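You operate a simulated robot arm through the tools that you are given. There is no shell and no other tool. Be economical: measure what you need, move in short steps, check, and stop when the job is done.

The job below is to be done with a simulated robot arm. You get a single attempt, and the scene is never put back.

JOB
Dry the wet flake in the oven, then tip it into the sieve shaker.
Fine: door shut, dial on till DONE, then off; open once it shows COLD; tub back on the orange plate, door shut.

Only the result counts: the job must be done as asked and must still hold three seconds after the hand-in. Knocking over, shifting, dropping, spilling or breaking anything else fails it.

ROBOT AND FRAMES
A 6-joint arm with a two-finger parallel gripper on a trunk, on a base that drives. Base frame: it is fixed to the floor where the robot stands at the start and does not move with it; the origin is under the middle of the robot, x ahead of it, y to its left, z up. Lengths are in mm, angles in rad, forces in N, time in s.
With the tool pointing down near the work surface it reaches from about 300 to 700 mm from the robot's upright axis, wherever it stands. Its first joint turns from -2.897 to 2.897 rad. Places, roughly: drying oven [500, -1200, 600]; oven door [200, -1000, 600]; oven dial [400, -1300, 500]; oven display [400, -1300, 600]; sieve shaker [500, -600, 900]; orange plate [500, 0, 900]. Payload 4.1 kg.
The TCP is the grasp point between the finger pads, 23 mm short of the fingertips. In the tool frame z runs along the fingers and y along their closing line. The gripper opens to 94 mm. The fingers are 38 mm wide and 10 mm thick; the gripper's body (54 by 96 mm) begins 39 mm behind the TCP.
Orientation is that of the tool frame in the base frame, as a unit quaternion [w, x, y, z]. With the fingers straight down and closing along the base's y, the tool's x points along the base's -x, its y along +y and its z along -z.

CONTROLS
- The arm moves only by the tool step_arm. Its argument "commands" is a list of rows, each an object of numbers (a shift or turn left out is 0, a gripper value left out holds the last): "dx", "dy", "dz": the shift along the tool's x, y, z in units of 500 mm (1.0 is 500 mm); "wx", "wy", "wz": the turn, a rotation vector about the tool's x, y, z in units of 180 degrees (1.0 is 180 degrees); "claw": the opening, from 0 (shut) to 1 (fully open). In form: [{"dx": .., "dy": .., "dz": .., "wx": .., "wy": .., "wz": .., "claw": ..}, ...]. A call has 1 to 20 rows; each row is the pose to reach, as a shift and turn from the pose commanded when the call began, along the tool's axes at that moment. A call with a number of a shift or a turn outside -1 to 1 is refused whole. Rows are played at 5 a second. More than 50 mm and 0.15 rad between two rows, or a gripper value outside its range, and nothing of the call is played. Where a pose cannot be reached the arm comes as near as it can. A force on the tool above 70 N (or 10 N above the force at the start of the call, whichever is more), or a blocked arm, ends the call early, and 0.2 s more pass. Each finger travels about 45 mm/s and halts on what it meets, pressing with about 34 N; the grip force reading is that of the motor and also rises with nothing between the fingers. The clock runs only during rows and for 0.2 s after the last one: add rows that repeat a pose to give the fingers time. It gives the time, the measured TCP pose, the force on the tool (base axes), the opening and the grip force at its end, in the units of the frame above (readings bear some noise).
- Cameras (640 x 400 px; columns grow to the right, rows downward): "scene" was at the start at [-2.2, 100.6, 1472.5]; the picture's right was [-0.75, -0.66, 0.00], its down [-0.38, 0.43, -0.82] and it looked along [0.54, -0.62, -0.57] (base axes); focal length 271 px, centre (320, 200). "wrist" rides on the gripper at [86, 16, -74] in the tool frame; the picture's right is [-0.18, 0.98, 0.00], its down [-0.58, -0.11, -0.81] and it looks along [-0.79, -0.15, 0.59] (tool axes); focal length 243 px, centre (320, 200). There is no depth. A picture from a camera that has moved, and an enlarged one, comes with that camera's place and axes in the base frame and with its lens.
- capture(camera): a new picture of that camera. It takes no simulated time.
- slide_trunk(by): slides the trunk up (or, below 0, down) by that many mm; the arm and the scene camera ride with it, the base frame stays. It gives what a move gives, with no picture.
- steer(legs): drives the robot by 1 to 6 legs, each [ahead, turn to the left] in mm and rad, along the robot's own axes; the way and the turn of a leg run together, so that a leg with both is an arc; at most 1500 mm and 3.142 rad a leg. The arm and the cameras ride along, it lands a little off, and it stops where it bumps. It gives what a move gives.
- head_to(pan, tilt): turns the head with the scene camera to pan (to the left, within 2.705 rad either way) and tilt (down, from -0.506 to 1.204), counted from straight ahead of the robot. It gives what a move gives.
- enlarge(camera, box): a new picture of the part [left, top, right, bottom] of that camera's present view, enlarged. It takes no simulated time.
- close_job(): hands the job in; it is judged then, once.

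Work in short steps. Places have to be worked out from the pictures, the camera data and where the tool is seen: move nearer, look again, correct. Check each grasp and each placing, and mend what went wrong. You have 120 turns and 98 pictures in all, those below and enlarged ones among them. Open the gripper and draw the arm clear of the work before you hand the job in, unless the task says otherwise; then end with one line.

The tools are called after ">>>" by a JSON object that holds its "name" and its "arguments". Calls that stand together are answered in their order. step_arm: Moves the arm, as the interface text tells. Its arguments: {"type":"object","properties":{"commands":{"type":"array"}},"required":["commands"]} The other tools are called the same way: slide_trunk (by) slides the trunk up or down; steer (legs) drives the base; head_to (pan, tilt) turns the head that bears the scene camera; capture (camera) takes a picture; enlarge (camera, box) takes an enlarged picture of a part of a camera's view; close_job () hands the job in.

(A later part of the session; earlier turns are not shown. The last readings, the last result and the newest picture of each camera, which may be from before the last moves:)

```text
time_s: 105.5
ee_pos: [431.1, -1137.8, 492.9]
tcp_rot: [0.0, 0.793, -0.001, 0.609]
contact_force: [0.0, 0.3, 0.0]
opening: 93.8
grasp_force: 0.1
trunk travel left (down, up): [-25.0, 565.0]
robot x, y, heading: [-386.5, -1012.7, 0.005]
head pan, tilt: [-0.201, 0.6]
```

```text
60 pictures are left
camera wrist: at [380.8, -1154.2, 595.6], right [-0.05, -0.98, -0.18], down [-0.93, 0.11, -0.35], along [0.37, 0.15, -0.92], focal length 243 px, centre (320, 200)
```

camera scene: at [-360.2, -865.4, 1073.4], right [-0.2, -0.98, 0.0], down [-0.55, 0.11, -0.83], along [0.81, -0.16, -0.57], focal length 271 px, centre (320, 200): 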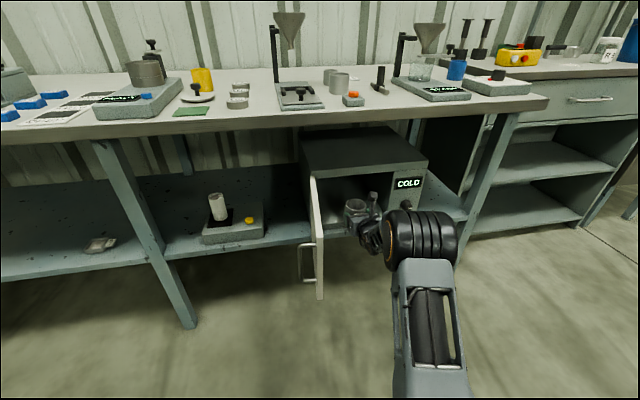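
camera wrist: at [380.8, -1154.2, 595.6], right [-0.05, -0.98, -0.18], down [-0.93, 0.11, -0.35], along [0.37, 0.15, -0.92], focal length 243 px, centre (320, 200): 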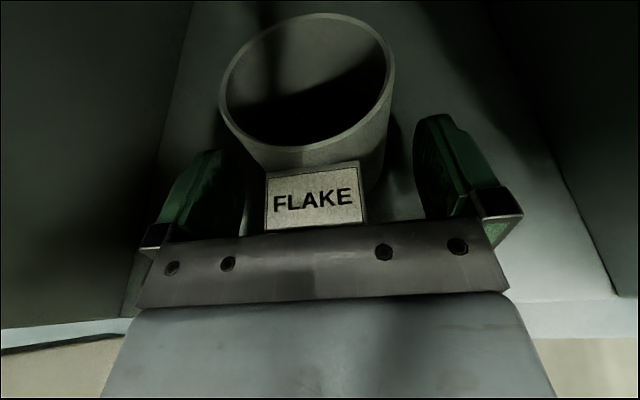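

Released. Withdraw straight back out of the oven.

>>> {"name": "step_arm", "arguments": {"commands": [{"dx": -0.02, "dz": -0.077}, {"dx": -0.041, "dz": -0.155}, {"dx": -0.061, "dz": -0.232}, {"dx": -0.082, "dz": -0.309}, {"dx": -0.082, "dz": -0.309}]}}

>>> {"name": "capture", "arguments": {"camera": "wrist"}}

>>> {"name": "enlarge", "arguments": {"camera": "scene", "box": [270, 120, 470, 300]}}

```text
time_s: 106.7
ee_pos: [269.0, -1138.5, 492.6]
tcp_rot: [0.0, 0.793, -0.001, 0.61]
contact_force: [-0.2, 0.3, -0.1]
opening: 94.0
grasp_force: 0.0
trunk travel left (down, up): [-25.0, 565.0]
robot x, y, heading: [-386.0, -1016.3, 0.009]
head pan, tilt: [-0.201, 0.6]
```

```text
59 pictures are left
camera wrist: at [219.9, -1155.5, 596.3], right [-0.05, -0.98, -0.18], down [-0.93, 0.11, -0.36], along [0.37, 0.15, -0.92], focal length 243 px, centre (320, 200)
```

wrist: 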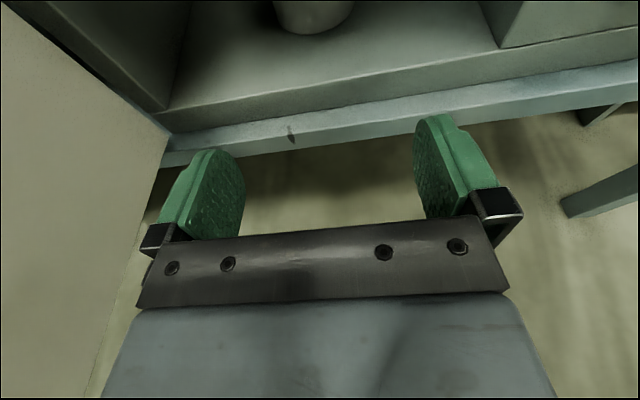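

```text
2.22 times, centred on (370, 210) of scene
camera zoom: at [-360.2, -865.4, 1073.4], right [-0.2, -0.98, 0.0], down [-0.55, 0.11, -0.83], along [0.81, -0.16, -0.56], focal length 603 px, centre (209, 178)
```

zoom: 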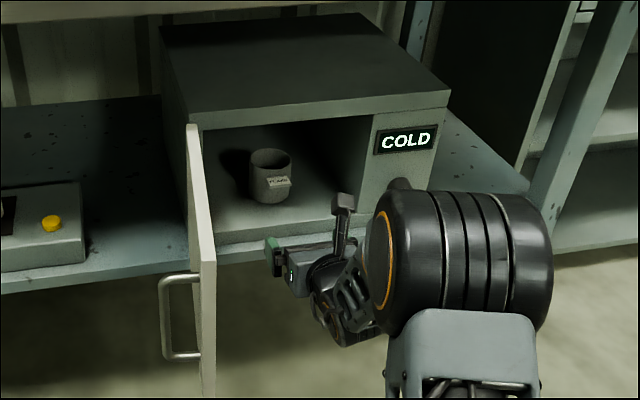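

Tub stands upright in the oven, centre ≈ (468, −1135). To shut the door I must push its outer face/handle from the left, so I close the fingers, back off, and shift the base ~200 mm left.

>>> {"name": "step_arm", "arguments": {"commands": [{"claw": 0.7}, {"claw": 0.4}, {"claw": 0.1}, {"claw": 0.0}, {"claw": 0.0}, {"claw": 0.0}]}}

>>> {"name": "steer", "arguments": {"legs": [[-560, 0], [0, 0.6], [354, 0], [0, -0.605]]}}

>>> {"name": "capture", "arguments": {"camera": "wrist"}}

>>> {"name": "capture", "arguments": {"camera": "scene"}}

```text
time_s: 108.1
ee_pos: [270.7, -1138.6, 492.6]
tcp_rot: [-0.001, 0.793, 0.0, 0.609]
contact_force: [0.5, -0.4, -0.1]
opening: 0.0
grasp_force: 30.0
trunk travel left (down, up): [-25.0, 565.0]
robot x, y, heading: [-383.3, -1013.5, 0.005]
head pan, tilt: [-0.201, 0.6]
```

```text
time_s: 116.4
ee_pos: [5.6, -939.4, 492.9]
tcp_rot: [-0.001, 0.793, 0.001, 0.61]
contact_force: [-0.1, 0.0, 0.1]
opening: 0.0
grasp_force: 33.7
trunk travel left (down, up): [-25.0, 565.0]
robot x, y, heading: [-651.2, -816.0, 0.007]
head pan, tilt: [-0.201, 0.6]
```

```text
57 pictures are left
camera wrist: at [-44.8, -956.5, 596.3], right [-0.04, -0.98, -0.18], down [-0.93, 0.11, -0.36], along [0.37, 0.15, -0.92], focal length 243 px, centre (320, 200)
```

wrist: 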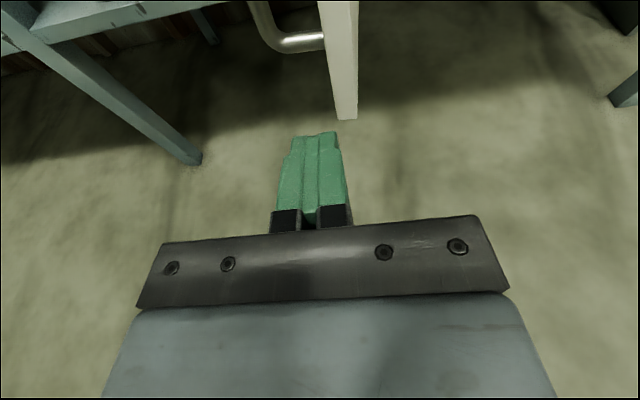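

```text
56 pictures are left
camera scene: at [-626.7, -669.0, 1073.4], right [-0.19, -0.98, 0.0], down [-0.55, 0.11, -0.83], along [0.81, -0.16, -0.56], focal length 271 px, centre (320, 200)
```

scene: 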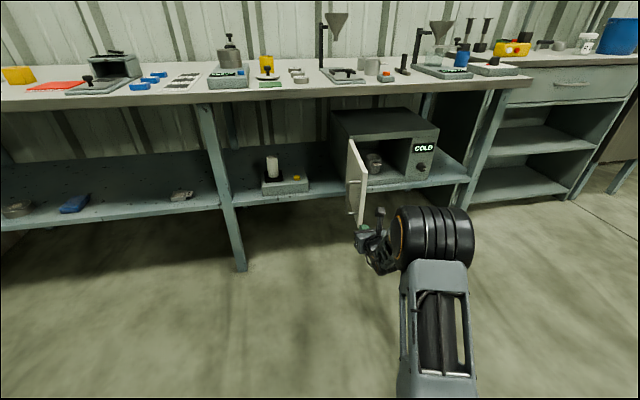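

Door free edge ≈ (87, −955), handle bar ≈ (112, −917). Shift arm left to y≈−878 at handle mid-height, then drive forward ~103 mm to sit outside the handle.

>>> {"name": "step_arm", "arguments": {"commands": [{"dx": 0.03, "dy": -0.041, "dz": -0.008}, {"dx": 0.06, "dy": -0.082, "dz": -0.016}, {"dx": 0.091, "dy": -0.123, "dz": -0.024}, {"dx": 0.091, "dy": -0.123, "dz": -0.024}]}}

>>> {"name": "steer", "arguments": {"legs": [[103, 0]]}}

>>> {"name": "capture", "arguments": {"camera": "wrist"}}

```text
time_s: 117.4
ee_pos: [6.4, -889.0, 542.1]
tcp_rot: [-0.005, 0.793, 0.004, 0.609]
contact_force: [-0.1, 0.6, 0.1]
opening: 0.0
grasp_force: 33.7
out of reach, approached as far as the arm can: row 3, 4
trunk travel left (down, up): [-25.0, 565.0]
robot x, y, heading: [-653.6, -818.3, 0.01]
head pan, tilt: [-0.201, 0.6]
```

```text
time_s: 118.5
ee_pos: [109.6, -888.4, 541.6]
tcp_rot: [-0.005, 0.793, 0.004, 0.609]
contact_force: [0.0, -0.6, 0.3]
opening: 0.1
grasp_force: 34.0
trunk travel left (down, up): [-25.0, 565.0]
robot x, y, heading: [-552.6, -817.3, 0.008]
head pan, tilt: [-0.201, 0.6]
```

```text
55 pictures are left
camera wrist: at [58.4, -905.3, 644.8], right [-0.03, -0.98, -0.18], down [-0.93, 0.1, -0.35], along [0.36, 0.16, -0.92], focal length 243 px, centre (320, 200)
```

wrist: 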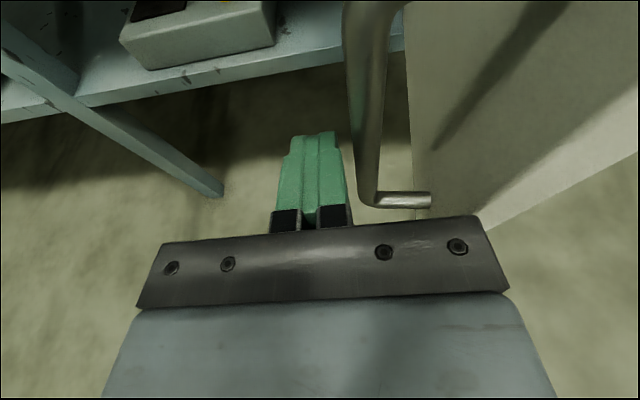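

The fingers are outside the bar. Sweep in −y along the door's arc, pushing the handle.

>>> {"name": "step_arm", "arguments": {"commands": [{"dy": 0.06}, {"dy": 0.12}, {"dy": 0.18}, {"dy": 0.24}, {"dx": 0.0026, "dy": 0.31, "dz": 0.0097}, {"dx": 0.0056, "dy": 0.376, "dz": 0.0213}, {"dx": 0.0128, "dy": 0.44, "dz": 0.0483}, {"dx": 0.0225, "dy": 0.5, "dz": 0.085}, {"dx": 0.0225, "dy": 0.5, "dz": 0.085}]}}

>>> {"name": "capture", "arguments": {"camera": "wrist"}}

>>> {"name": "capture", "arguments": {"camera": "scene"}}

```text
time_s: 120.5
ee_pos: [154.9, -1136.3, 540.3]
tcp_rot: [-0.006, 0.793, 0.005, 0.609]
contact_force: [0.1, -0.6, -0.6]
opening: 0.1
grasp_force: 33.9
trunk travel left (down, up): [-25.0, 565.0]
robot x, y, heading: [-544.7, -817.1, 0.005]
head pan, tilt: [-0.201, 0.6]
```

```text
54 pictures are left
camera wrist: at [105.3, -1154.4, 643.6], right [-0.04, -0.98, -0.18], down [-0.93, 0.1, -0.35], along [0.36, 0.16, -0.92], focal length 243 px, centre (320, 200)
```

wrist: 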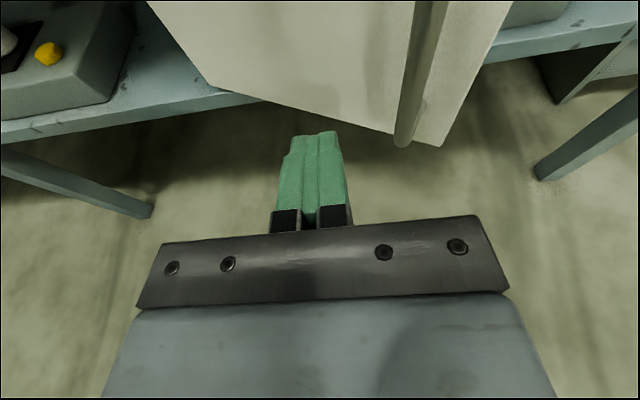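

```text
53 pictures are left
camera scene: at [-524.2, -668.1, 1073.4], right [-0.19, -0.98, 0.0], down [-0.55, 0.11, -0.83], along [0.81, -0.16, -0.56], focal length 271 px, centre (320, 200)
```

scene: 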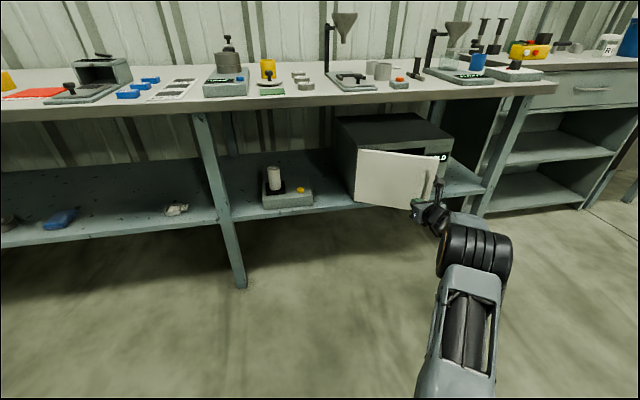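

Door swung to ~35–40°. Drive forward 90 mm pushing with the fingertips, then finish with the arm.

>>> {"name": "steer", "arguments": {"legs": [[95, 0]]}}

>>> {"name": "step_arm", "arguments": {"commands": [{"dx": 0.0128, "dz": 0.0483}, {"dx": 0.0256, "dz": 0.0966}, {"dx": 0.0358, "dz": 0.135}, {"dx": 0.0384, "dz": 0.145}, {"dx": 0.041, "dz": 0.1546}, {"dx": 0.0435, "dz": 0.1642}, {"dx": 0.0461, "dz": 0.174}, {"dx": 0.0486, "dz": 0.1836}, {"dx": 0.0512, "dz": 0.193}]}}

>>> {"name": "capture", "arguments": {"camera": "wrist"}}

>>> {"name": "capture", "arguments": {"camera": "scene"}}

```text
time_s: 121.7
ee_pos: [249.2, -1134.4, 540.9]
tcp_rot: [-0.006, 0.794, 0.005, 0.608]
contact_force: [0.3, 0.4, -0.6]
opening: 0.2
grasp_force: 34.0
trunk travel left (down, up): [-25.0, 565.0]
robot x, y, heading: [-453.4, -818.0, 0.013]
head pan, tilt: [-0.201, 0.6]
```

```text
time_s: 123.0
ee_pos: [328.9, -1134.3, 541.0]
tcp_rot: [-0.008, 0.793, 0.007, 0.609]
contact_force: [-32.3, 12.6, 7.0]
opening: 0.0
grasp_force: 33.6
trunk travel left (down, up): [-25.0, 565.0]
robot x, y, heading: [-453.3, -818.1, 0.007]
head pan, tilt: [-0.201, 0.6]
stopped in row 6: the force on the tool passed its limit (the readings are from after the stop); the commanded pose is now the measured one
```

```text
52 pictures are left
camera wrist: at [279.5, -1152.3, 644.4], right [-0.03, -0.98, -0.18], down [-0.93, 0.09, -0.35], along [0.36, 0.16, -0.92], focal length 243 px, centre (320, 200)
```

wrist: 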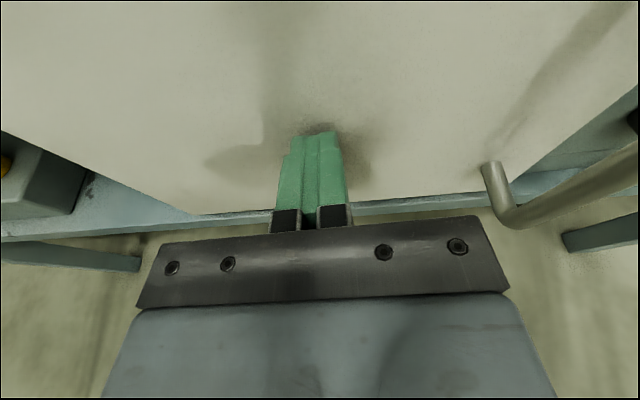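

```text
51 pictures are left
camera scene: at [-433.5, -666.3, 1073.5], right [-0.19, -0.98, 0.0], down [-0.55, 0.11, -0.83], along [0.81, -0.16, -0.56], focal length 271 px, centre (320, 200)
```

scene: 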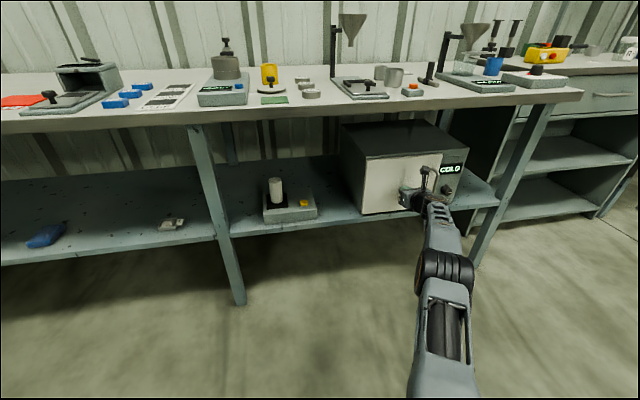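

Door is shut (outer face x≈352; handle bar ≈ (322, −1245)). Now shift the base right to face the dial at about (360, −1325, 507).

>>> {"name": "steer", "arguments": {"legs": [[-450, 0], [0, -0.9], [420, 0], [0, 0.89]]}}

>>> {"name": "capture", "arguments": {"camera": "scene"}}

```text
time_s: 132.6
ee_pos: [122.1, -1477.0, 537.5]
tcp_rot: [-0.004, 0.795, 0.001, 0.607]
contact_force: [-0.7, 0.2, -0.5]
opening: 0.0
grasp_force: 34.2
trunk travel left (down, up): [-25.0, 565.0]
robot x, y, heading: [-660.2, -1148.2, -0.004]
head pan, tilt: [-0.201, 0.6]
```

```text
50 pictures are left
camera scene: at [-632.3, -999.4, 1073.4], right [-0.2, -0.98, 0.0], down [-0.55, 0.12, -0.83], along [0.81, -0.17, -0.56], focal length 271 px, centre (320, 200)
```

scene: 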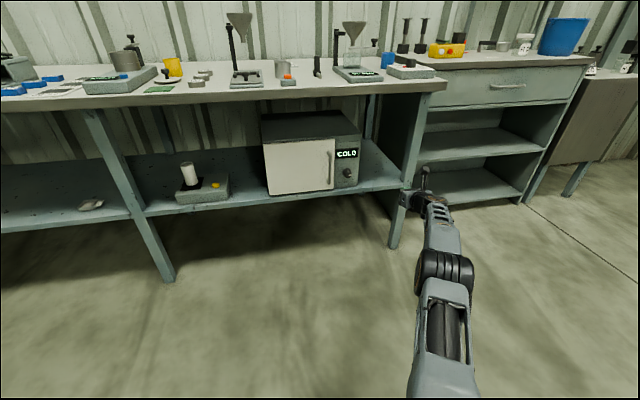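

Move the arm opposite the dial, leveling the tool and opening the fingers part way.

>>> {"name": "step_arm", "arguments": {"commands": [{"dx": -0.011, "dy": -0.076, "dz": 0.017, "wy": 0.0208, "claw": 0.7}, {"dx": -0.022, "dy": -0.152, "dz": 0.035, "wy": 0.0416, "claw": 0.7}, {"dx": -0.033, "dy": -0.228, "dz": 0.052, "wy": 0.0624, "claw": 0.7}, {"dx": -0.0436, "dy": -0.304, "dz": 0.0694, "wy": 0.0833, "claw": 0.7}, {"dx": -0.0436, "dy": -0.304, "dz": 0.0694, "wy": 0.0833, "claw": 0.7}]}}

>>> {"name": "capture", "arguments": {"camera": "wrist"}}

>>> {"name": "head_to", "arguments": {"pan": -0.3, "tilt": 0.5}}

>>> {"name": "enlarge", "arguments": {"camera": "scene", "box": [240, 130, 400, 250]}}

```text
time_s: 133.8
ee_pos: [148.4, -1325.1, 507.7]
tcp_rot: [-0.003, 0.709, 0.0, 0.706]
contact_force: [0.4, 0.3, 0.0]
opening: 66.0
grasp_force: 0.1
trunk travel left (down, up): [-25.0, 565.0]
robot x, y, heading: [-660.0, -1151.3, -0.004]
head pan, tilt: [-0.201, 0.6]
```

```text
49 pictures are left
camera wrist: at [74.2, -1342.6, 595.3], right [0.0, -0.98, -0.19], down [-0.81, 0.11, -0.58], along [0.59, 0.15, -0.79], focal length 243 px, centre (320, 200)
```

wrist: 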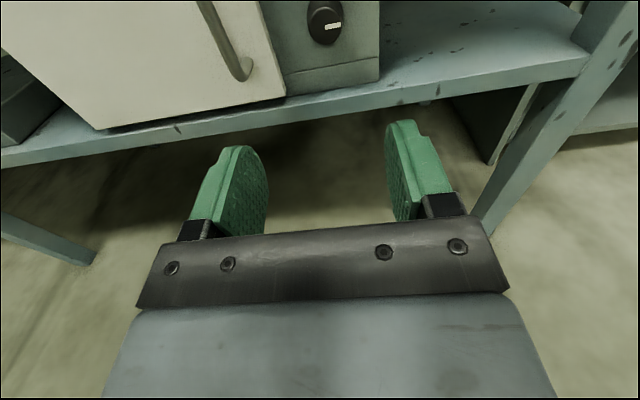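

```text
time_s: 134.5
ee_pos: [148.3, -1325.4, 508.5]
tcp_rot: [-0.004, 0.709, 0.0, 0.705]
contact_force: [0.5, 0.6, -0.5]
opening: 65.9
grasp_force: 0.0
trunk travel left (down, up): [-25.0, 565.0]
robot x, y, heading: [-660.2, -1152.5, -0.004]
head pan, tilt: [-0.3, 0.499]
```

```text
3.33 times, centred on (320, 190) of scene
camera zoom: at [-632.1, -1008.6, 1082.5], right [-0.3, -0.95, 0.0], down [-0.46, 0.14, -0.88], along [0.84, -0.26, -0.48], focal length 905 px, centre (320, 233)
```

zoom: 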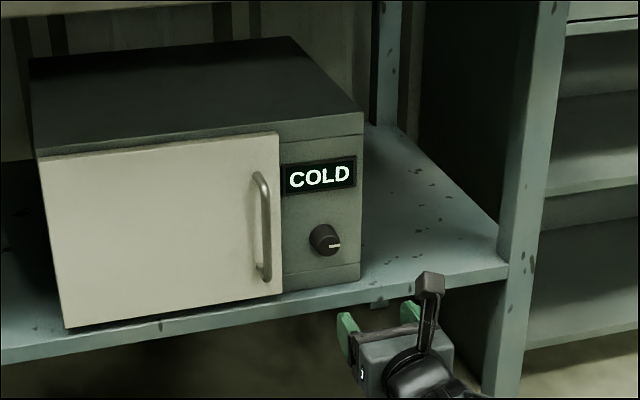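

Knob front centre ≈ (355, −1331, 505), pointer at 3 o'clock. Drive closer 140 mm and look.

>>> {"name": "steer", "arguments": {"legs": [[140, 0]]}}

>>> {"name": "capture", "arguments": {"camera": "wrist"}}

>>> {"name": "enlarge", "arguments": {"camera": "scene", "box": [280, 160, 380, 230]}}

```text
time_s: 135.8
ee_pos: [289.5, -1327.7, 508.5]
tcp_rot: [-0.002, 0.709, -0.002, 0.705]
contact_force: [0.4, -0.2, 0.5]
opening: 65.5
grasp_force: 0.0
trunk travel left (down, up): [-25.0, 565.0]
robot x, y, heading: [-521.1, -1151.9, -0.007]
head pan, tilt: [-0.3, 0.499]
```

```text
47 pictures are left
camera wrist: at [215.8, -1345.1, 595.5], right [0.0, -0.98, -0.19], down [-0.81, 0.11, -0.58], along [0.59, 0.15, -0.79], focal length 243 px, centre (320, 200)
```

wrist: 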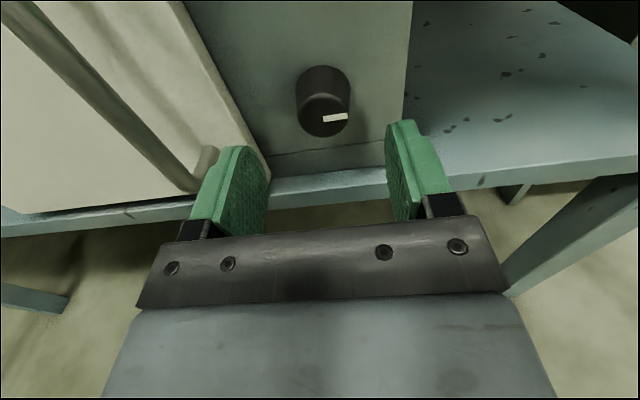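

```text
5.71 times, centred on (330, 195) of scene
camera zoom: at [-490.0, -1009.5, 1082.5], right [-0.3, -0.95, 0.0], down [-0.46, 0.14, -0.88], along [0.84, -0.27, -0.48], focal length 1551 px, centre (263, 229)
```

zoom: 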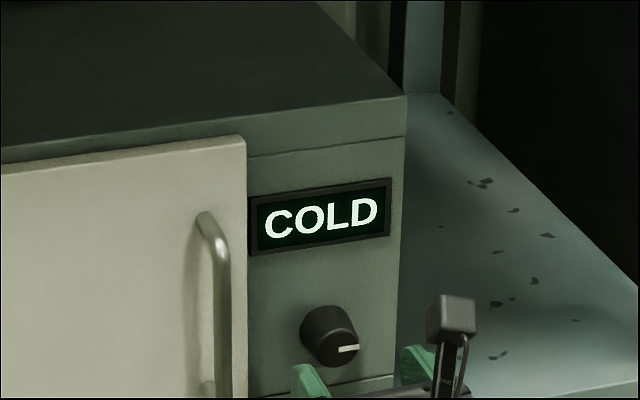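

Knob: Ø≈31, front x≈350, y −1331, z 505. Advance over it and close.

>>> {"name": "step_arm", "arguments": {"commands": [{"dx": -0.003, "dy": 0.004, "dz": 0.04}, {"dx": -0.006, "dy": 0.007, "dz": 0.08}, {"dx": -0.006, "dy": 0.007, "dz": 0.108}, {"dx": -0.006, "dy": 0.007, "dz": 0.108, "claw": 0.2}, {"dx": -0.006, "dy": 0.007, "dz": 0.108, "claw": 0.2}, {"dx": -0.006, "dy": 0.007, "dz": 0.108, "claw": 0.2}, {"dx": -0.006, "dy": 0.007, "dz": 0.108, "claw": 0.2}]}}

>>> {"name": "capture", "arguments": {"camera": "wrist"}}

```text
time_s: 137.4
ee_pos: [341.0, -1328.7, 505.0]
tcp_rot: [-0.003, 0.708, 0.001, 0.706]
contact_force: [-4.2, 19.4, -2.8]
opening: 35.2
grasp_force: 44.8
out of reach, approached as far as the arm can: row 3, 4, 5, 6, 7
trunk travel left (down, up): [-25.0, 565.0]
robot x, y, heading: [-518.1, -1150.5, -0.003]
head pan, tilt: [-0.3, 0.499]
```

```text
45 pictures are left
camera wrist: at [266.1, -1346.7, 593.6], right [0.01, -0.98, -0.19], down [-0.81, 0.11, -0.58], along [0.59, 0.15, -0.8], focal length 243 px, centre (320, 200)
```

wrist: 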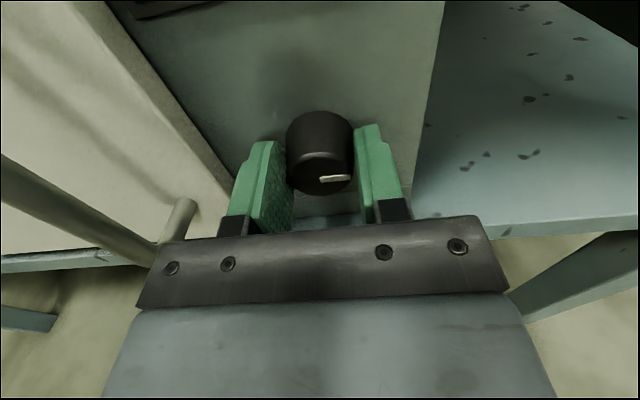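

Knob gripped. Try turning clockwise ~25° and look at the pointer and display.

>>> {"name": "step_arm", "arguments": {"commands": [{"wz": 0.035, "claw": 0.2}, {"wz": 0.07, "claw": 0.2}, {"wz": 0.105, "claw": 0.2}, {"wz": 0.14, "claw": 0.2}, {"wz": 0.14, "claw": 0.2}]}}

>>> {"name": "capture", "arguments": {"camera": "wrist"}}

>>> {"name": "enlarge", "arguments": {"camera": "scene", "box": [280, 160, 380, 230]}}

```text
time_s: 138.6
ee_pos: [340.8, -1329.6, 505.7]
tcp_rot: [-0.158, 0.692, -0.155, 0.687]
contact_force: [8.6, 21.3, -5.0]
opening: 35.4
grasp_force: 45.1
trunk travel left (down, up): [-25.0, 565.0]
robot x, y, heading: [-519.3, -1148.4, 0.001]
head pan, tilt: [-0.3, 0.499]
```

```text
44 pictures are left
camera wrist: at [266.2, -1382.5, 578.3], right [0.0, -0.81, -0.59], down [-0.81, 0.34, -0.47], along [0.58, 0.48, -0.66], focal length 243 px, centre (320, 200)
```

wrist: 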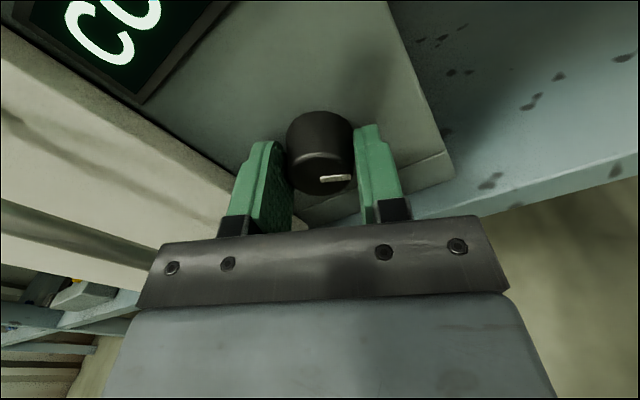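

```text
5.71 times, centred on (330, 195) of scene
camera zoom: at [-489.5, -1008.5, 1082.4], right [-0.3, -0.95, 0.0], down [-0.46, 0.14, -0.88], along [0.84, -0.26, -0.48], focal length 1551 px, centre (263, 229)
```

zoom: 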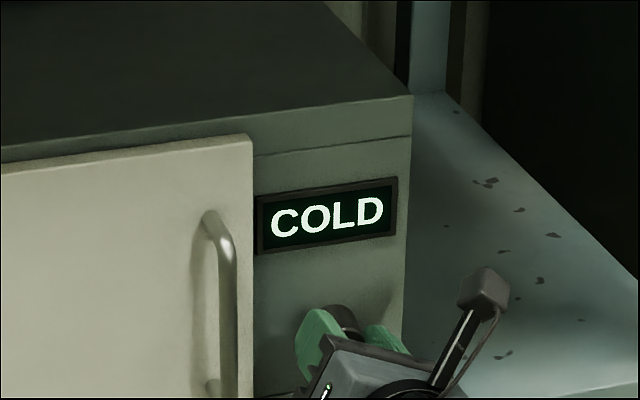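

The knob follows clockwise. Continue to about 90°.

>>> {"name": "step_arm", "arguments": {"commands": [{"wz": 0.045, "claw": 0.2}, {"wz": 0.09, "claw": 0.2}, {"wz": 0.135, "claw": 0.2}, {"wz": 0.18, "claw": 0.2}, {"wz": 0.225, "claw": 0.2}, {"wz": 0.27, "claw": 0.2}, {"wz": 0.315, "claw": 0.2}, {"wz": 0.36, "claw": 0.2}, {"wz": 0.36, "claw": 0.2}]}}

>>> {"name": "capture", "arguments": {"camera": "wrist"}}

>>> {"name": "enlarge", "arguments": {"camera": "scene", "box": [280, 160, 380, 230]}}

```text
time_s: 140.6
ee_pos: [340.1, -1330.6, 505.3]
tcp_rot: [0.501, -0.501, 0.502, -0.496]
contact_force: [-12.2, 23.3, -11.9]
opening: 35.4
grasp_force: 44.9
trunk travel left (down, up): [-25.0, 565.0]
robot x, y, heading: [-519.7, -1149.2, -0.002]
head pan, tilt: [-0.3, 0.499]
```

```text
42 pictures are left
camera wrist: at [265.4, -1418.3, 489.6], right [-0.01, 0.19, -0.98], down [-0.81, 0.58, 0.12], along [0.59, 0.79, 0.15], focal length 243 px, centre (320, 200)
```

wrist: 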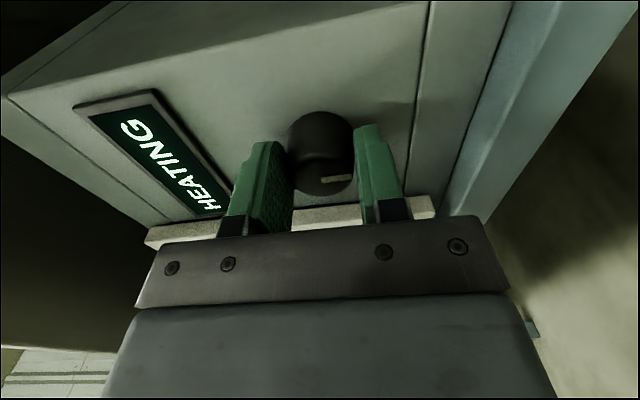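

```text
5.71 times, centred on (330, 195) of scene
camera zoom: at [-489.7, -1008.2, 1082.3], right [-0.3, -0.95, 0.0], down [-0.46, 0.14, -0.88], along [0.84, -0.26, -0.48], focal length 1551 px, centre (263, 229)
```

zoom: 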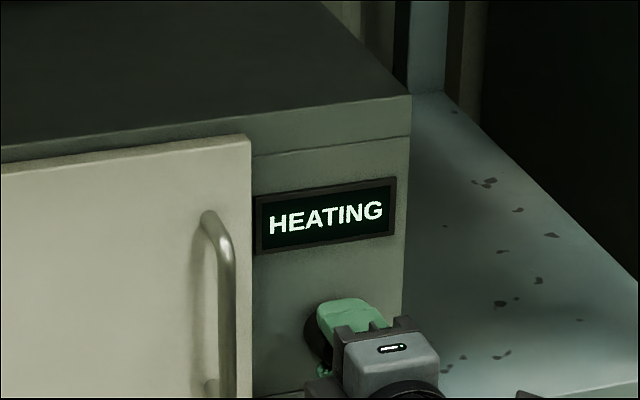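

HEATING. Keep hold of the knob and wait.

>>> {"name": "step_arm", "arguments": {"commands": [{"claw": 0.2}, {"claw": 0.2}, {"claw": 0.2}, {"claw": 0.2}, {"claw": 0.2}, {"claw": 0.2}, {"claw": 0.2}, {"claw": 0.2}, {"claw": 0.2}, {"claw": 0.2}, {"claw": 0.2}, {"claw": 0.2}, {"claw": 0.2}, {"claw": 0.2}, {"claw": 0.2}, {"claw": 0.2}, {"claw": 0.2}, {"claw": 0.2}, {"claw": 0.2}, {"claw": 0.2}]}}

>>> {"name": "step_arm", "arguments": {"commands": [{"claw": 0.2}, {"claw": 0.2}, {"claw": 0.2}, {"claw": 0.2}, {"claw": 0.2}, {"claw": 0.2}, {"claw": 0.2}, {"claw": 0.2}, {"claw": 0.2}, {"claw": 0.2}, {"claw": 0.2}, {"claw": 0.2}, {"claw": 0.2}, {"claw": 0.2}, {"claw": 0.2}, {"claw": 0.2}, {"claw": 0.2}, {"claw": 0.2}, {"claw": 0.2}, {"claw": 0.2}]}}

>>> {"name": "capture", "arguments": {"camera": "wrist"}}

```text
time_s: 144.8
ee_pos: [341.6, -1331.1, 506.1]
tcp_rot: [0.5, -0.501, 0.501, -0.497]
contact_force: [-13.5, 20.6, -16.0]
opening: 35.4
grasp_force: 44.5
trunk travel left (down, up): [-25.0, 565.0]
robot x, y, heading: [-518.2, -1146.6, -0.005]
head pan, tilt: [-0.3, 0.499]
```

```text
time_s: 149.0
ee_pos: [339.2, -1332.5, 505.9]
tcp_rot: [0.5, -0.502, 0.502, -0.497]
contact_force: [-7.1, 18.6, -15.6]
opening: 35.2
grasp_force: 45.2
trunk travel left (down, up): [-25.0, 565.0]
robot x, y, heading: [-515.5, -1145.8, -0.01]
head pan, tilt: [-0.3, 0.499]
```

```text
40 pictures are left
camera wrist: at [265.4, -1418.6, 489.7], right [-0.01, 0.19, -0.98], down [-0.81, 0.58, 0.12], along [0.59, 0.79, 0.15], focal length 243 px, centre (320, 200)
```

wrist: 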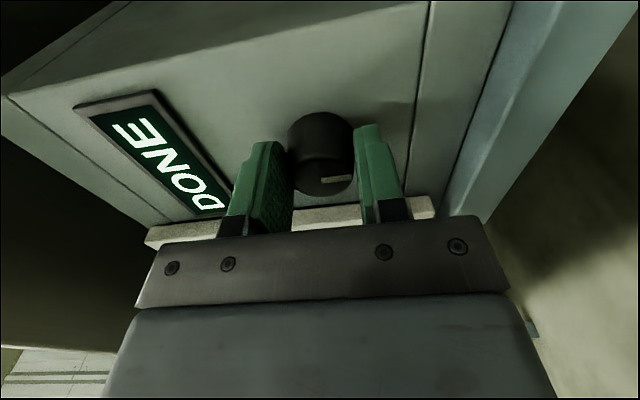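

DONE already. Turn the dial back off by 90° counter-clockwise.

>>> {"name": "step_arm", "arguments": {"commands": [{"wz": -0.045, "claw": 0.2}, {"wz": -0.09, "claw": 0.2}, {"wz": -0.135, "claw": 0.2}, {"wz": -0.18, "claw": 0.2}, {"wz": -0.225, "claw": 0.2}, {"wz": -0.27, "claw": 0.2}, {"wz": -0.315, "claw": 0.2}, {"wz": -0.36, "claw": 0.2}, {"wz": -0.405, "claw": 0.2}, {"wz": -0.45, "claw": 0.2}, {"wz": -0.495, "claw": 0.2}, {"wz": -0.51, "claw": 0.2}, {"wz": -0.51, "claw": 0.2}]}}

>>> {"name": "capture", "arguments": {"camera": "wrist"}}

>>> {"name": "enlarge", "arguments": {"camera": "scene", "box": [280, 160, 380, 230]}}

```text
time_s: 151.8
ee_pos: [340.4, -1329.9, 508.4]
tcp_rot: [0.008, 0.708, 0.013, 0.706]
contact_force: [-10.9, 25.5, -6.5]
opening: 35.3
grasp_force: 45.5
trunk travel left (down, up): [-25.0, 565.0]
robot x, y, heading: [-515.7, -1150.9, -0.003]
head pan, tilt: [-0.3, 0.499]
```

```text
39 pictures are left
camera wrist: at [265.6, -1344.0, 595.8], right [0.01, -0.99, -0.16], down [-0.81, 0.09, -0.58], along [0.59, 0.13, -0.8], focal length 243 px, centre (320, 200)
```

wrist: 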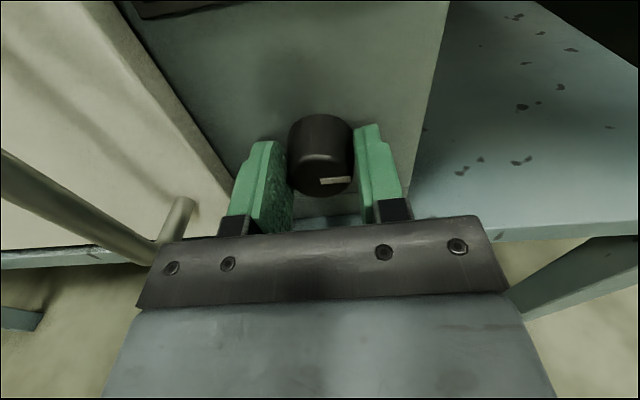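

```text
5.71 times, centred on (330, 195) of scene
camera zoom: at [-490.5, -1006.7, 1082.4], right [-0.3, -0.95, 0.0], down [-0.46, 0.14, -0.88], along [0.84, -0.26, -0.48], focal length 1551 px, centre (263, 229)
```

zoom: 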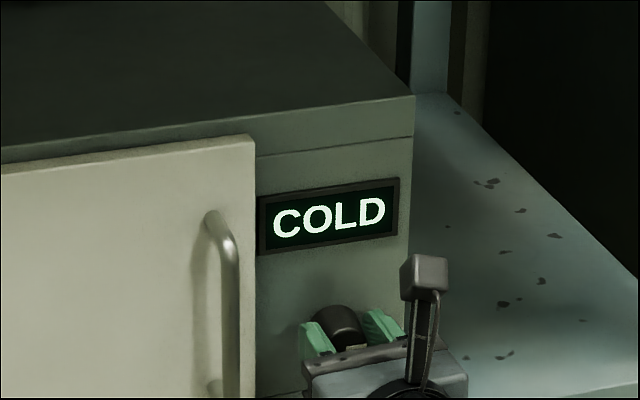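

Display is COLD, pointer back at 3 o'clock. Release the knob, back off, and re-level the roll.

>>> {"name": "step_arm", "arguments": {"commands": [{"claw": 0.6}, {"claw": 0.6}, {"claw": 0.6}, {"dz": -0.06, "wz": 0.005, "claw": 0.6}, {"dz": -0.12, "wz": 0.01, "claw": 0.6}, {"dz": -0.12, "wz": 0.01, "claw": 0.6}]}}

>>> {"name": "steer", "arguments": {"legs": [[-450, 0], [0, 0.755], [425, 0], [0, -0.755]]}}

>>> {"name": "enlarge", "arguments": {"camera": "scene", "box": [300, 100, 460, 200]}}

```text
time_s: 153.2
ee_pos: [276.8, -1332.9, 508.7]
tcp_rot: [-0.001, 0.708, -0.001, 0.706]
contact_force: [-1.2, -1.0, -0.9]
opening: 56.3
grasp_force: 0.1
trunk travel left (down, up): [-25.0, 565.0]
robot x, y, heading: [-518.7, -1148.4, -0.01]
head pan, tilt: [-0.3, 0.499]
```

```text
time_s: 162.1
ee_pos: [127.5, -1041.2, 507.4]
tcp_rot: [-0.006, 0.709, 0.002, 0.705]
contact_force: [-0.3, -0.3, 0.2]
opening: 56.3
grasp_force: 0.1
trunk travel left (down, up): [-25.0, 565.0]
robot x, y, heading: [-671.3, -865.0, 0.005]
head pan, tilt: [-0.3, 0.499]
```

```text
4.00 times, centred on (380, 150) of scene
camera zoom: at [-643.4, -724.0, 1082.5], right [-0.29, -0.96, 0.0], down [-0.46, 0.14, -0.88], along [0.84, -0.26, -0.48], focal length 1086 px, centre (80, 400)
```

zoom: 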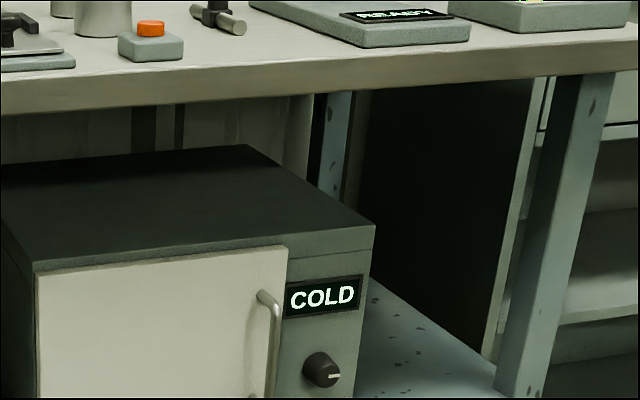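

Still COLD. Move the arm to the handle's line (y≈−1246, z≈553), drive in 135 mm and look.

>>> {"name": "step_arm", "arguments": {"commands": [{"dx": 0.0184, "dy": 0.082, "claw": 0.5}, {"dx": 0.0368, "dy": 0.164, "claw": 0.5}, {"dx": 0.0552, "dy": 0.246, "claw": 0.5}, {"dx": 0.0736, "dy": 0.328, "claw": 0.5}, {"dx": 0.092, "dy": 0.41, "claw": 0.5}, {"dx": 0.092, "dy": 0.41, "claw": 0.5}]}}

>>> {"name": "steer", "arguments": {"legs": [[135, 0]]}}

>>> {"name": "capture", "arguments": {"camera": "wrist"}}

```text
time_s: 163.5
ee_pos: [102.2, -1232.9, 552.9]
tcp_rot: [-0.006, 0.709, 0.003, 0.705]
contact_force: [-0.3, 0.4, 0.5]
opening: 47.0
grasp_force: 0.1
out of reach, approached as far as the arm can: row 4, 5, 6
trunk travel left (down, up): [-25.0, 565.0]
robot x, y, heading: [-673.1, -866.4, 0.004]
head pan, tilt: [-0.3, 0.499]
```

```text
time_s: 164.8
ee_pos: [239.2, -1231.7, 553.9]
tcp_rot: [-0.006, 0.709, 0.002, 0.705]
contact_force: [0.2, -0.8, 0.2]
opening: 46.8
grasp_force: 0.1
trunk travel left (down, up): [-25.0, 565.0]
robot x, y, heading: [-532.0, -864.4, -0.001]
head pan, tilt: [-0.3, 0.499]
```

```text
36 pictures are left
camera wrist: at [164.3, -1250.5, 640.5], right [0.01, -0.98, -0.19], down [-0.81, 0.1, -0.58], along [0.59, 0.16, -0.79], focal length 243 px, centre (320, 200)
```

wrist: 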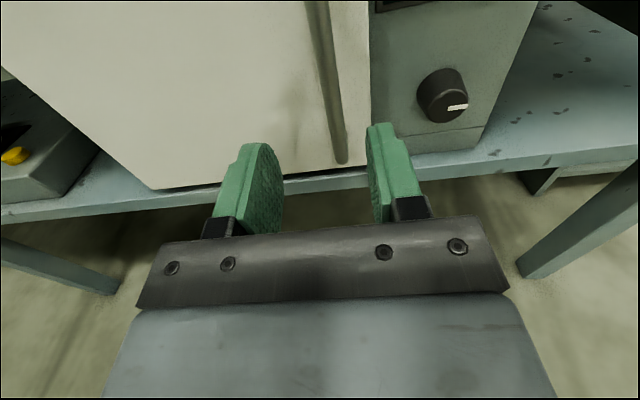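

Bar at ≈ (319, −1237). Drive 80 mm so the fingers straddle the bar, nudge right and close.

>>> {"name": "steer", "arguments": {"legs": [[82, 0]]}}

>>> {"name": "step_arm", "arguments": {"commands": [{"dy": 0.01, "dz": -0.012, "claw": 0.5}, {"dy": 0.01, "dz": -0.012, "claw": 0.0}, {"dy": 0.01, "dz": -0.012, "claw": 0.0}, {"dy": 0.01, "dz": -0.012, "claw": 0.0}, {"dy": 0.01, "dz": -0.012, "claw": 0.0}]}}

>>> {"name": "capture", "arguments": {"camera": "wrist"}}

```text
time_s: 165.9
ee_pos: [321.2, -1231.5, 553.6]
tcp_rot: [-0.006, 0.709, 0.003, 0.705]
contact_force: [0.6, -0.2, -1.2]
opening: 46.9
grasp_force: 0.0
trunk travel left (down, up): [-25.0, 565.0]
robot x, y, heading: [-451.7, -863.9, 0.003]
head pan, tilt: [-0.3, 0.499]
```

```text
time_s: 167.1
ee_pos: [313.7, -1239.0, 554.3]
tcp_rot: [-0.005, 0.708, 0.003, 0.706]
contact_force: [-0.9, -12.9, 1.0]
opening: 11.9
grasp_force: 44.9
trunk travel left (down, up): [-25.0, 565.0]
robot x, y, heading: [-449.4, -863.6, 0.004]
head pan, tilt: [-0.3, 0.499]
```

```text
35 pictures are left
camera wrist: at [239.5, -1256.3, 641.4], right [0.01, -0.98, -0.19], down [-0.81, 0.1, -0.58], along [0.59, 0.16, -0.79], focal length 243 px, centre (320, 200)
```

wrist: 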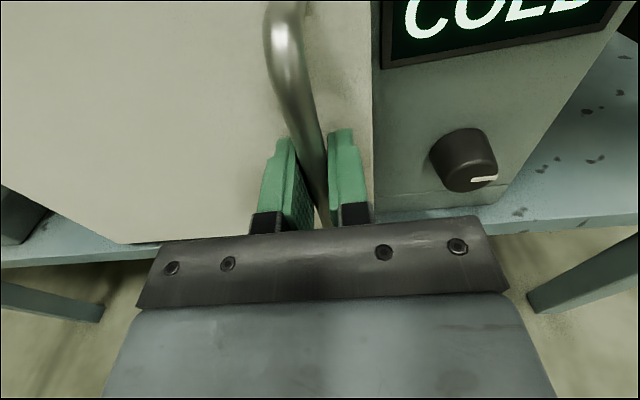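

Bar gripped (12 mm). Pull along the hinge arc (hinge ≈ (370, −985)) to about 70°.

>>> {"name": "step_arm", "arguments": {"commands": [{"dz": -0.0434, "dy": -0.0114}, {"dz": -0.0856, "dy": -0.0264}, {"dz": -0.1262, "dy": -0.045}, {"dz": -0.1652, "dy": -0.0672}, {"dz": -0.202, "dy": -0.0926}, {"dz": -0.2366, "dy": -0.1212}, {"dz": -0.2684, "dy": -0.1528}, {"dz": -0.2974, "dy": -0.1868}, {"dz": -0.3234, "dy": -0.2234}, {"dz": -0.346, "dy": -0.2622}, {"dz": -0.3652, "dy": -0.3024}, {"dz": -0.3808, "dy": -0.3446}, {"dz": -0.3926, "dy": -0.3876}, {"dz": -0.4008, "dy": -0.4318}, {"dz": -0.4008, "dy": -0.4318}]}}

>>> {"name": "capture", "arguments": {"camera": "wrist"}}

>>> {"name": "capture", "arguments": {"camera": "scene"}}

```text
time_s: 170.3
ee_pos: [312.8, -1239.0, 553.5]
tcp_rot: [-0.001, 0.704, 0.001, 0.71]
contact_force: [-2.2, -21.9, 30.9]
opening: 11.9
grasp_force: 44.8
out of reach, approached as far as the arm can: row 1, 2, 3, 4, 5, 6, 7, 8, 9, 10, 11, 12, 13, 14, 15
trunk travel left (down, up): [-25.0, 565.0]
robot x, y, heading: [-451.2, -864.2, -0.006]
head pan, tilt: [-0.3, 0.499]
```

```text
34 pictures are left
camera wrist: at [237.8, -1255.2, 640.2], right [0.0, -0.98, -0.18], down [-0.8, 0.11, -0.59], along [0.6, 0.15, -0.79], focal length 243 px, centre (320, 200)
```

wrist: 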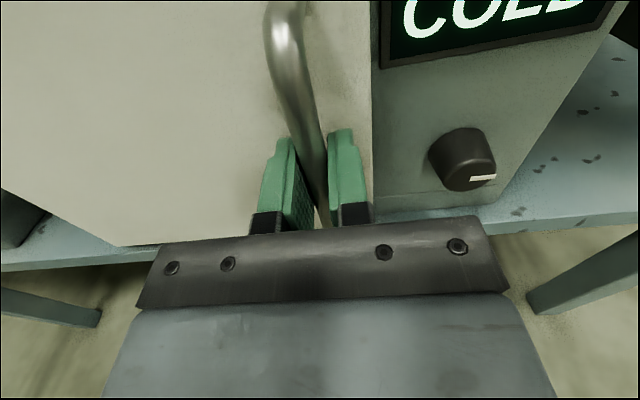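

```text
33 pictures are left
camera scene: at [-426.9, -722.7, 1082.7], right [-0.3, -0.95, 0.0], down [-0.45, 0.14, -0.88], along [0.84, -0.26, -0.48], focal length 271 px, centre (320, 200)
```

scene: 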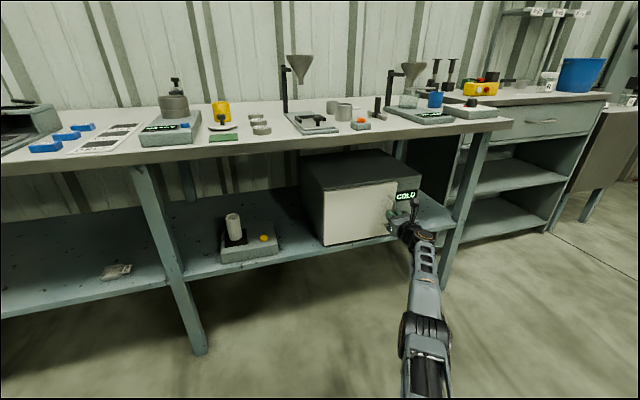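

The arm is fully stretched and its commands didn't take; the first stretch I'll pull with the base instead, in small arcs.

>>> {"name": "steer", "arguments": {"legs": [[-49, 0.017], [-50, 0.026]]}}

>>> {"name": "capture", "arguments": {"camera": "wrist"}}

```text
time_s: 171.7
ee_pos: [228.6, -1205.5, 552.9]
tcp_rot: [-0.017, 0.706, 0.017, 0.708]
contact_force: [-13.5, -23.0, 24.4]
opening: 15.5
grasp_force: 44.9
trunk travel left (down, up): [-25.0, 565.0]
robot x, y, heading: [-550.4, -864.0, 0.043]
head pan, tilt: [-0.3, 0.499]
```

```text
32 pictures are left
camera wrist: at [155.1, -1226.0, 637.9], right [0.05, -0.98, -0.18], down [-0.81, 0.07, -0.58], along [0.59, 0.18, -0.79], focal length 243 px, centre (320, 200)
```

wrist: 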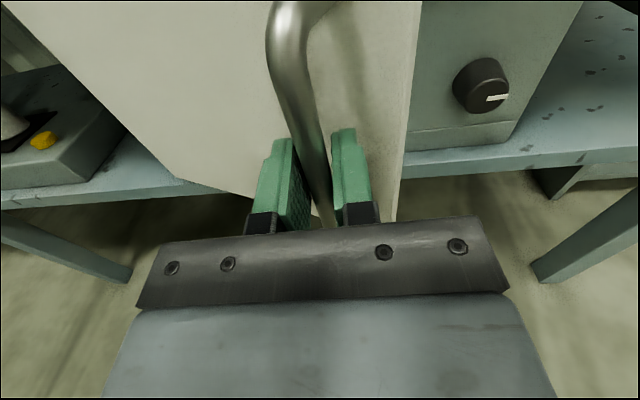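

Door is following. Continue with base arcs to ~50°.

>>> {"name": "steer", "arguments": {"legs": [[-48.8, 0.0384], [-45, 0.0475], [-39.4, 0.055]]}}

>>> {"name": "capture", "arguments": {"camera": "wrist"}}

```text
time_s: 173.6
ee_pos: [139.8, -1102.9, 551.3]
tcp_rot: [-0.069, 0.703, 0.069, 0.705]
contact_force: [3.2, 3.2, 11.0]
opening: 15.8
grasp_force: 45.3
trunk travel left (down, up): [-25.0, 565.0]
robot x, y, heading: [-684.3, -874.6, 0.183]
head pan, tilt: [-0.3, 0.499]
```

```text
31 pictures are left
camera wrist: at [68.3, -1133.9, 637.6], right [0.19, -0.96, -0.18], down [-0.81, -0.05, -0.58], along [0.55, 0.26, -0.79], focal length 243 px, centre (320, 200)
```

wrist: 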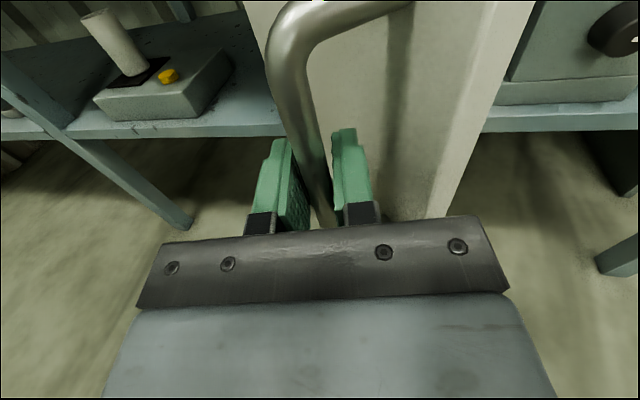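

>>> {"name": "steer", "arguments": {"legs": [[-30.9, 0.057]]}}

>>> {"name": "step_arm", "arguments": {"commands": [{"claw": 0.4}, {"claw": 0.4}, {"claw": 0.4}]}}

>>> {"name": "steer", "arguments": {"legs": [[-130, 0]]}}

>>> {"name": "capture", "arguments": {"camera": "wrist"}}

>>> {"name": "capture", "arguments": {"camera": "scene"}}

```text
time_s: 174.4
ee_pos: [122.1, -1060.3, 550.7]
tcp_rot: [-0.09, 0.7, 0.089, 0.703]
contact_force: [24.6, 9.8, 6.3]
opening: 14.0
grasp_force: 45.0
trunk travel left (down, up): [-25.0, 565.0]
robot x, y, heading: [-712.5, -886.0, 0.243]
head pan, tilt: [-0.3, 0.499]
```

```text
time_s: 175.2
ee_pos: [121.8, -1061.9, 550.8]
tcp_rot: [-0.089, 0.7, 0.088, 0.703]
contact_force: [-0.7, -0.2, -0.1]
opening: 37.7
grasp_force: 0.1
trunk travel left (down, up): [-25.0, 565.0]
robot x, y, heading: [-708.2, -881.9, 0.246]
head pan, tilt: [-0.3, 0.499]
```

```text
time_s: 176.5
ee_pos: [-3.0, -1090.7, 551.0]
tcp_rot: [-0.09, 0.7, 0.089, 0.703]
contact_force: [-0.7, -0.2, 0.3]
opening: 37.7
grasp_force: 0.1
trunk travel left (down, up): [-25.0, 565.0]
robot x, y, heading: [-841.2, -913.1, 0.242]
head pan, tilt: [-0.3, 0.499]
```

```text
30 pictures are left
camera wrist: at [-71.9, -1126.5, 637.8], right [0.25, -0.95, -0.18], down [-0.81, -0.1, -0.58], along [0.54, 0.29, -0.79], focal length 243 px, centre (320, 200)
```

wrist: 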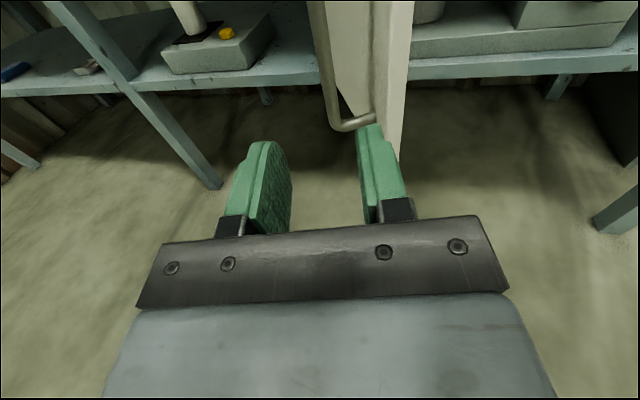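

```text
29 pictures are left
camera scene: at [-845.9, -773.5, 1082.5], right [-0.05, -1.0, 0.0], down [-0.48, 0.03, -0.88], along [0.88, -0.05, -0.48], focal length 271 px, centre (320, 200)
```

scene: 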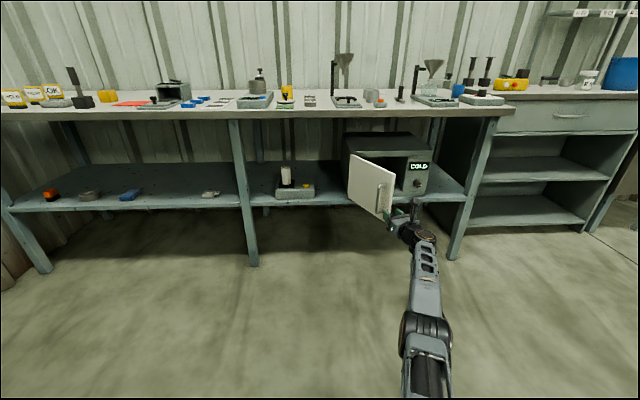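

Door is ~60° open. Now close the fingers and bend the arm back to a comfortable pose (check it obeys).

>>> {"name": "step_arm", "arguments": {"commands": [{"dy": -0.05, "dz": -0.03, "claw": 0.0}, {"dy": -0.1, "dz": -0.07, "claw": 0.0}, {"dy": -0.15, "dz": -0.12, "claw": 0.0}, {"dy": -0.2, "dz": -0.18, "claw": 0.0}, {"dy": -0.25, "dz": -0.24, "claw": 0.0}, {"dy": -0.25, "dz": -0.24, "claw": 0.0}]}}

```text
time_s: 177.9
ee_pos: [4.3, -1071.1, 546.5]
tcp_rot: [-0.09, 0.7, 0.089, 0.703]
contact_force: [-0.7, -0.2, 0.2]
opening: 0.0
grasp_force: 34.1
out of reach, approached as far as the arm can: row 1, 2, 3, 4, 5, 6
trunk travel left (down, up): [-25.0, 565.0]
robot x, y, heading: [-841.2, -917.8, 0.242]
head pan, tilt: [-0.3, 0.499]
```

>>> {"name": "step_arm", "arguments": {"commands": [{"dx": 0.04, "dy": -0.06}, {"dx": 0.08, "dy": -0.12}, {"dx": 0.1, "dy": -0.18}, {"dx": 0.1, "dy": -0.24}, {"dx": 0.1, "dy": -0.3}, {"dx": 0.1, "dy": -0.3}]}}

```text
time_s: 179.3
ee_pos: [-33.4, -930.6, 590.4]
tcp_rot: [-0.09, 0.7, 0.09, 0.702]
contact_force: [-0.4, -0.3, 1.0]
opening: 0.4
grasp_force: 34.1
out of reach, approached as far as the arm can: row 1, 2
trunk travel left (down, up): [-25.0, 565.0]
robot x, y, heading: [-836.3, -916.0, 0.248]
head pan, tilt: [-0.3, 0.499]
```

Arm responds again. Now use the base: aim slightly right, drive in so the fingers pass inside the door edge, then swing left to push the door open.

>>> {"name": "steer", "arguments": {"legs": [[0, -0.338], [260, 0]]}}

>>> {"name": "capture", "arguments": {"camera": "wrist"}}

```text
time_s: 182.3
ee_pos: [180.7, -1222.1, 591.1]
tcp_rot: [0.03, 0.705, -0.03, 0.708]
contact_force: [0.5, 0.1, -0.1]
opening: 0.0
grasp_force: 33.8
trunk travel left (down, up): [-25.0, 565.0]
robot x, y, heading: [-574.2, -938.1, -0.09]
head pan, tilt: [-0.3, 0.499]
```

```text
28 pictures are left
camera wrist: at [103.3, -1232.3, 677.7], right [-0.08, -0.98, -0.18], down [-0.79, 0.18, -0.58], along [0.6, 0.1, -0.79], focal length 243 px, centre (320, 200)
```

wrist: 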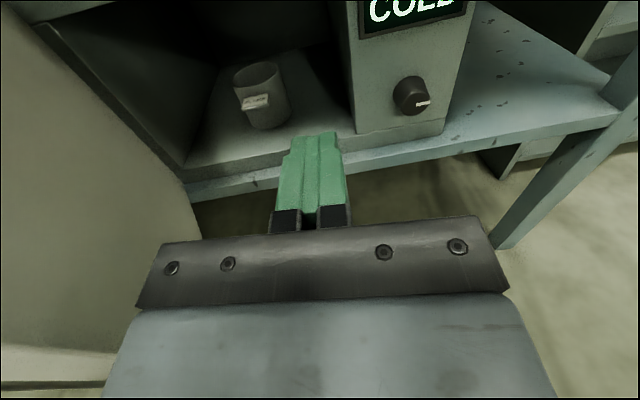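

Inside the door; swing left.

>>> {"name": "steer", "arguments": {"legs": [[0, 0.32]]}}

>>> {"name": "capture", "arguments": {"camera": "wrist"}}

```text
time_s: 183.7
ee_pos: [228.8, -998.6, 590.9]
tcp_rot: [-0.069, 0.703, 0.069, 0.705]
contact_force: [0.2, -0.8, 0.4]
opening: 0.1
grasp_force: 33.8
trunk travel left (down, up): [-25.0, 565.0]
robot x, y, heading: [-572.6, -939.0, 0.208]
head pan, tilt: [-0.3, 0.499]
stopped in leg 1: the robot was blocked; the commanded pose is now the measured one
```

```text
27 pictures are left
camera wrist: at [157.5, -1031.1, 677.8], right [0.19, -0.96, -0.18], down [-0.81, -0.05, -0.58], along [0.55, 0.26, -0.79], focal length 243 px, centre (320, 200)
```

wrist: 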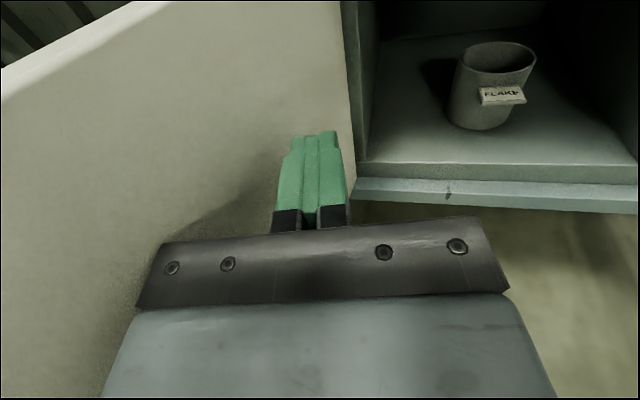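

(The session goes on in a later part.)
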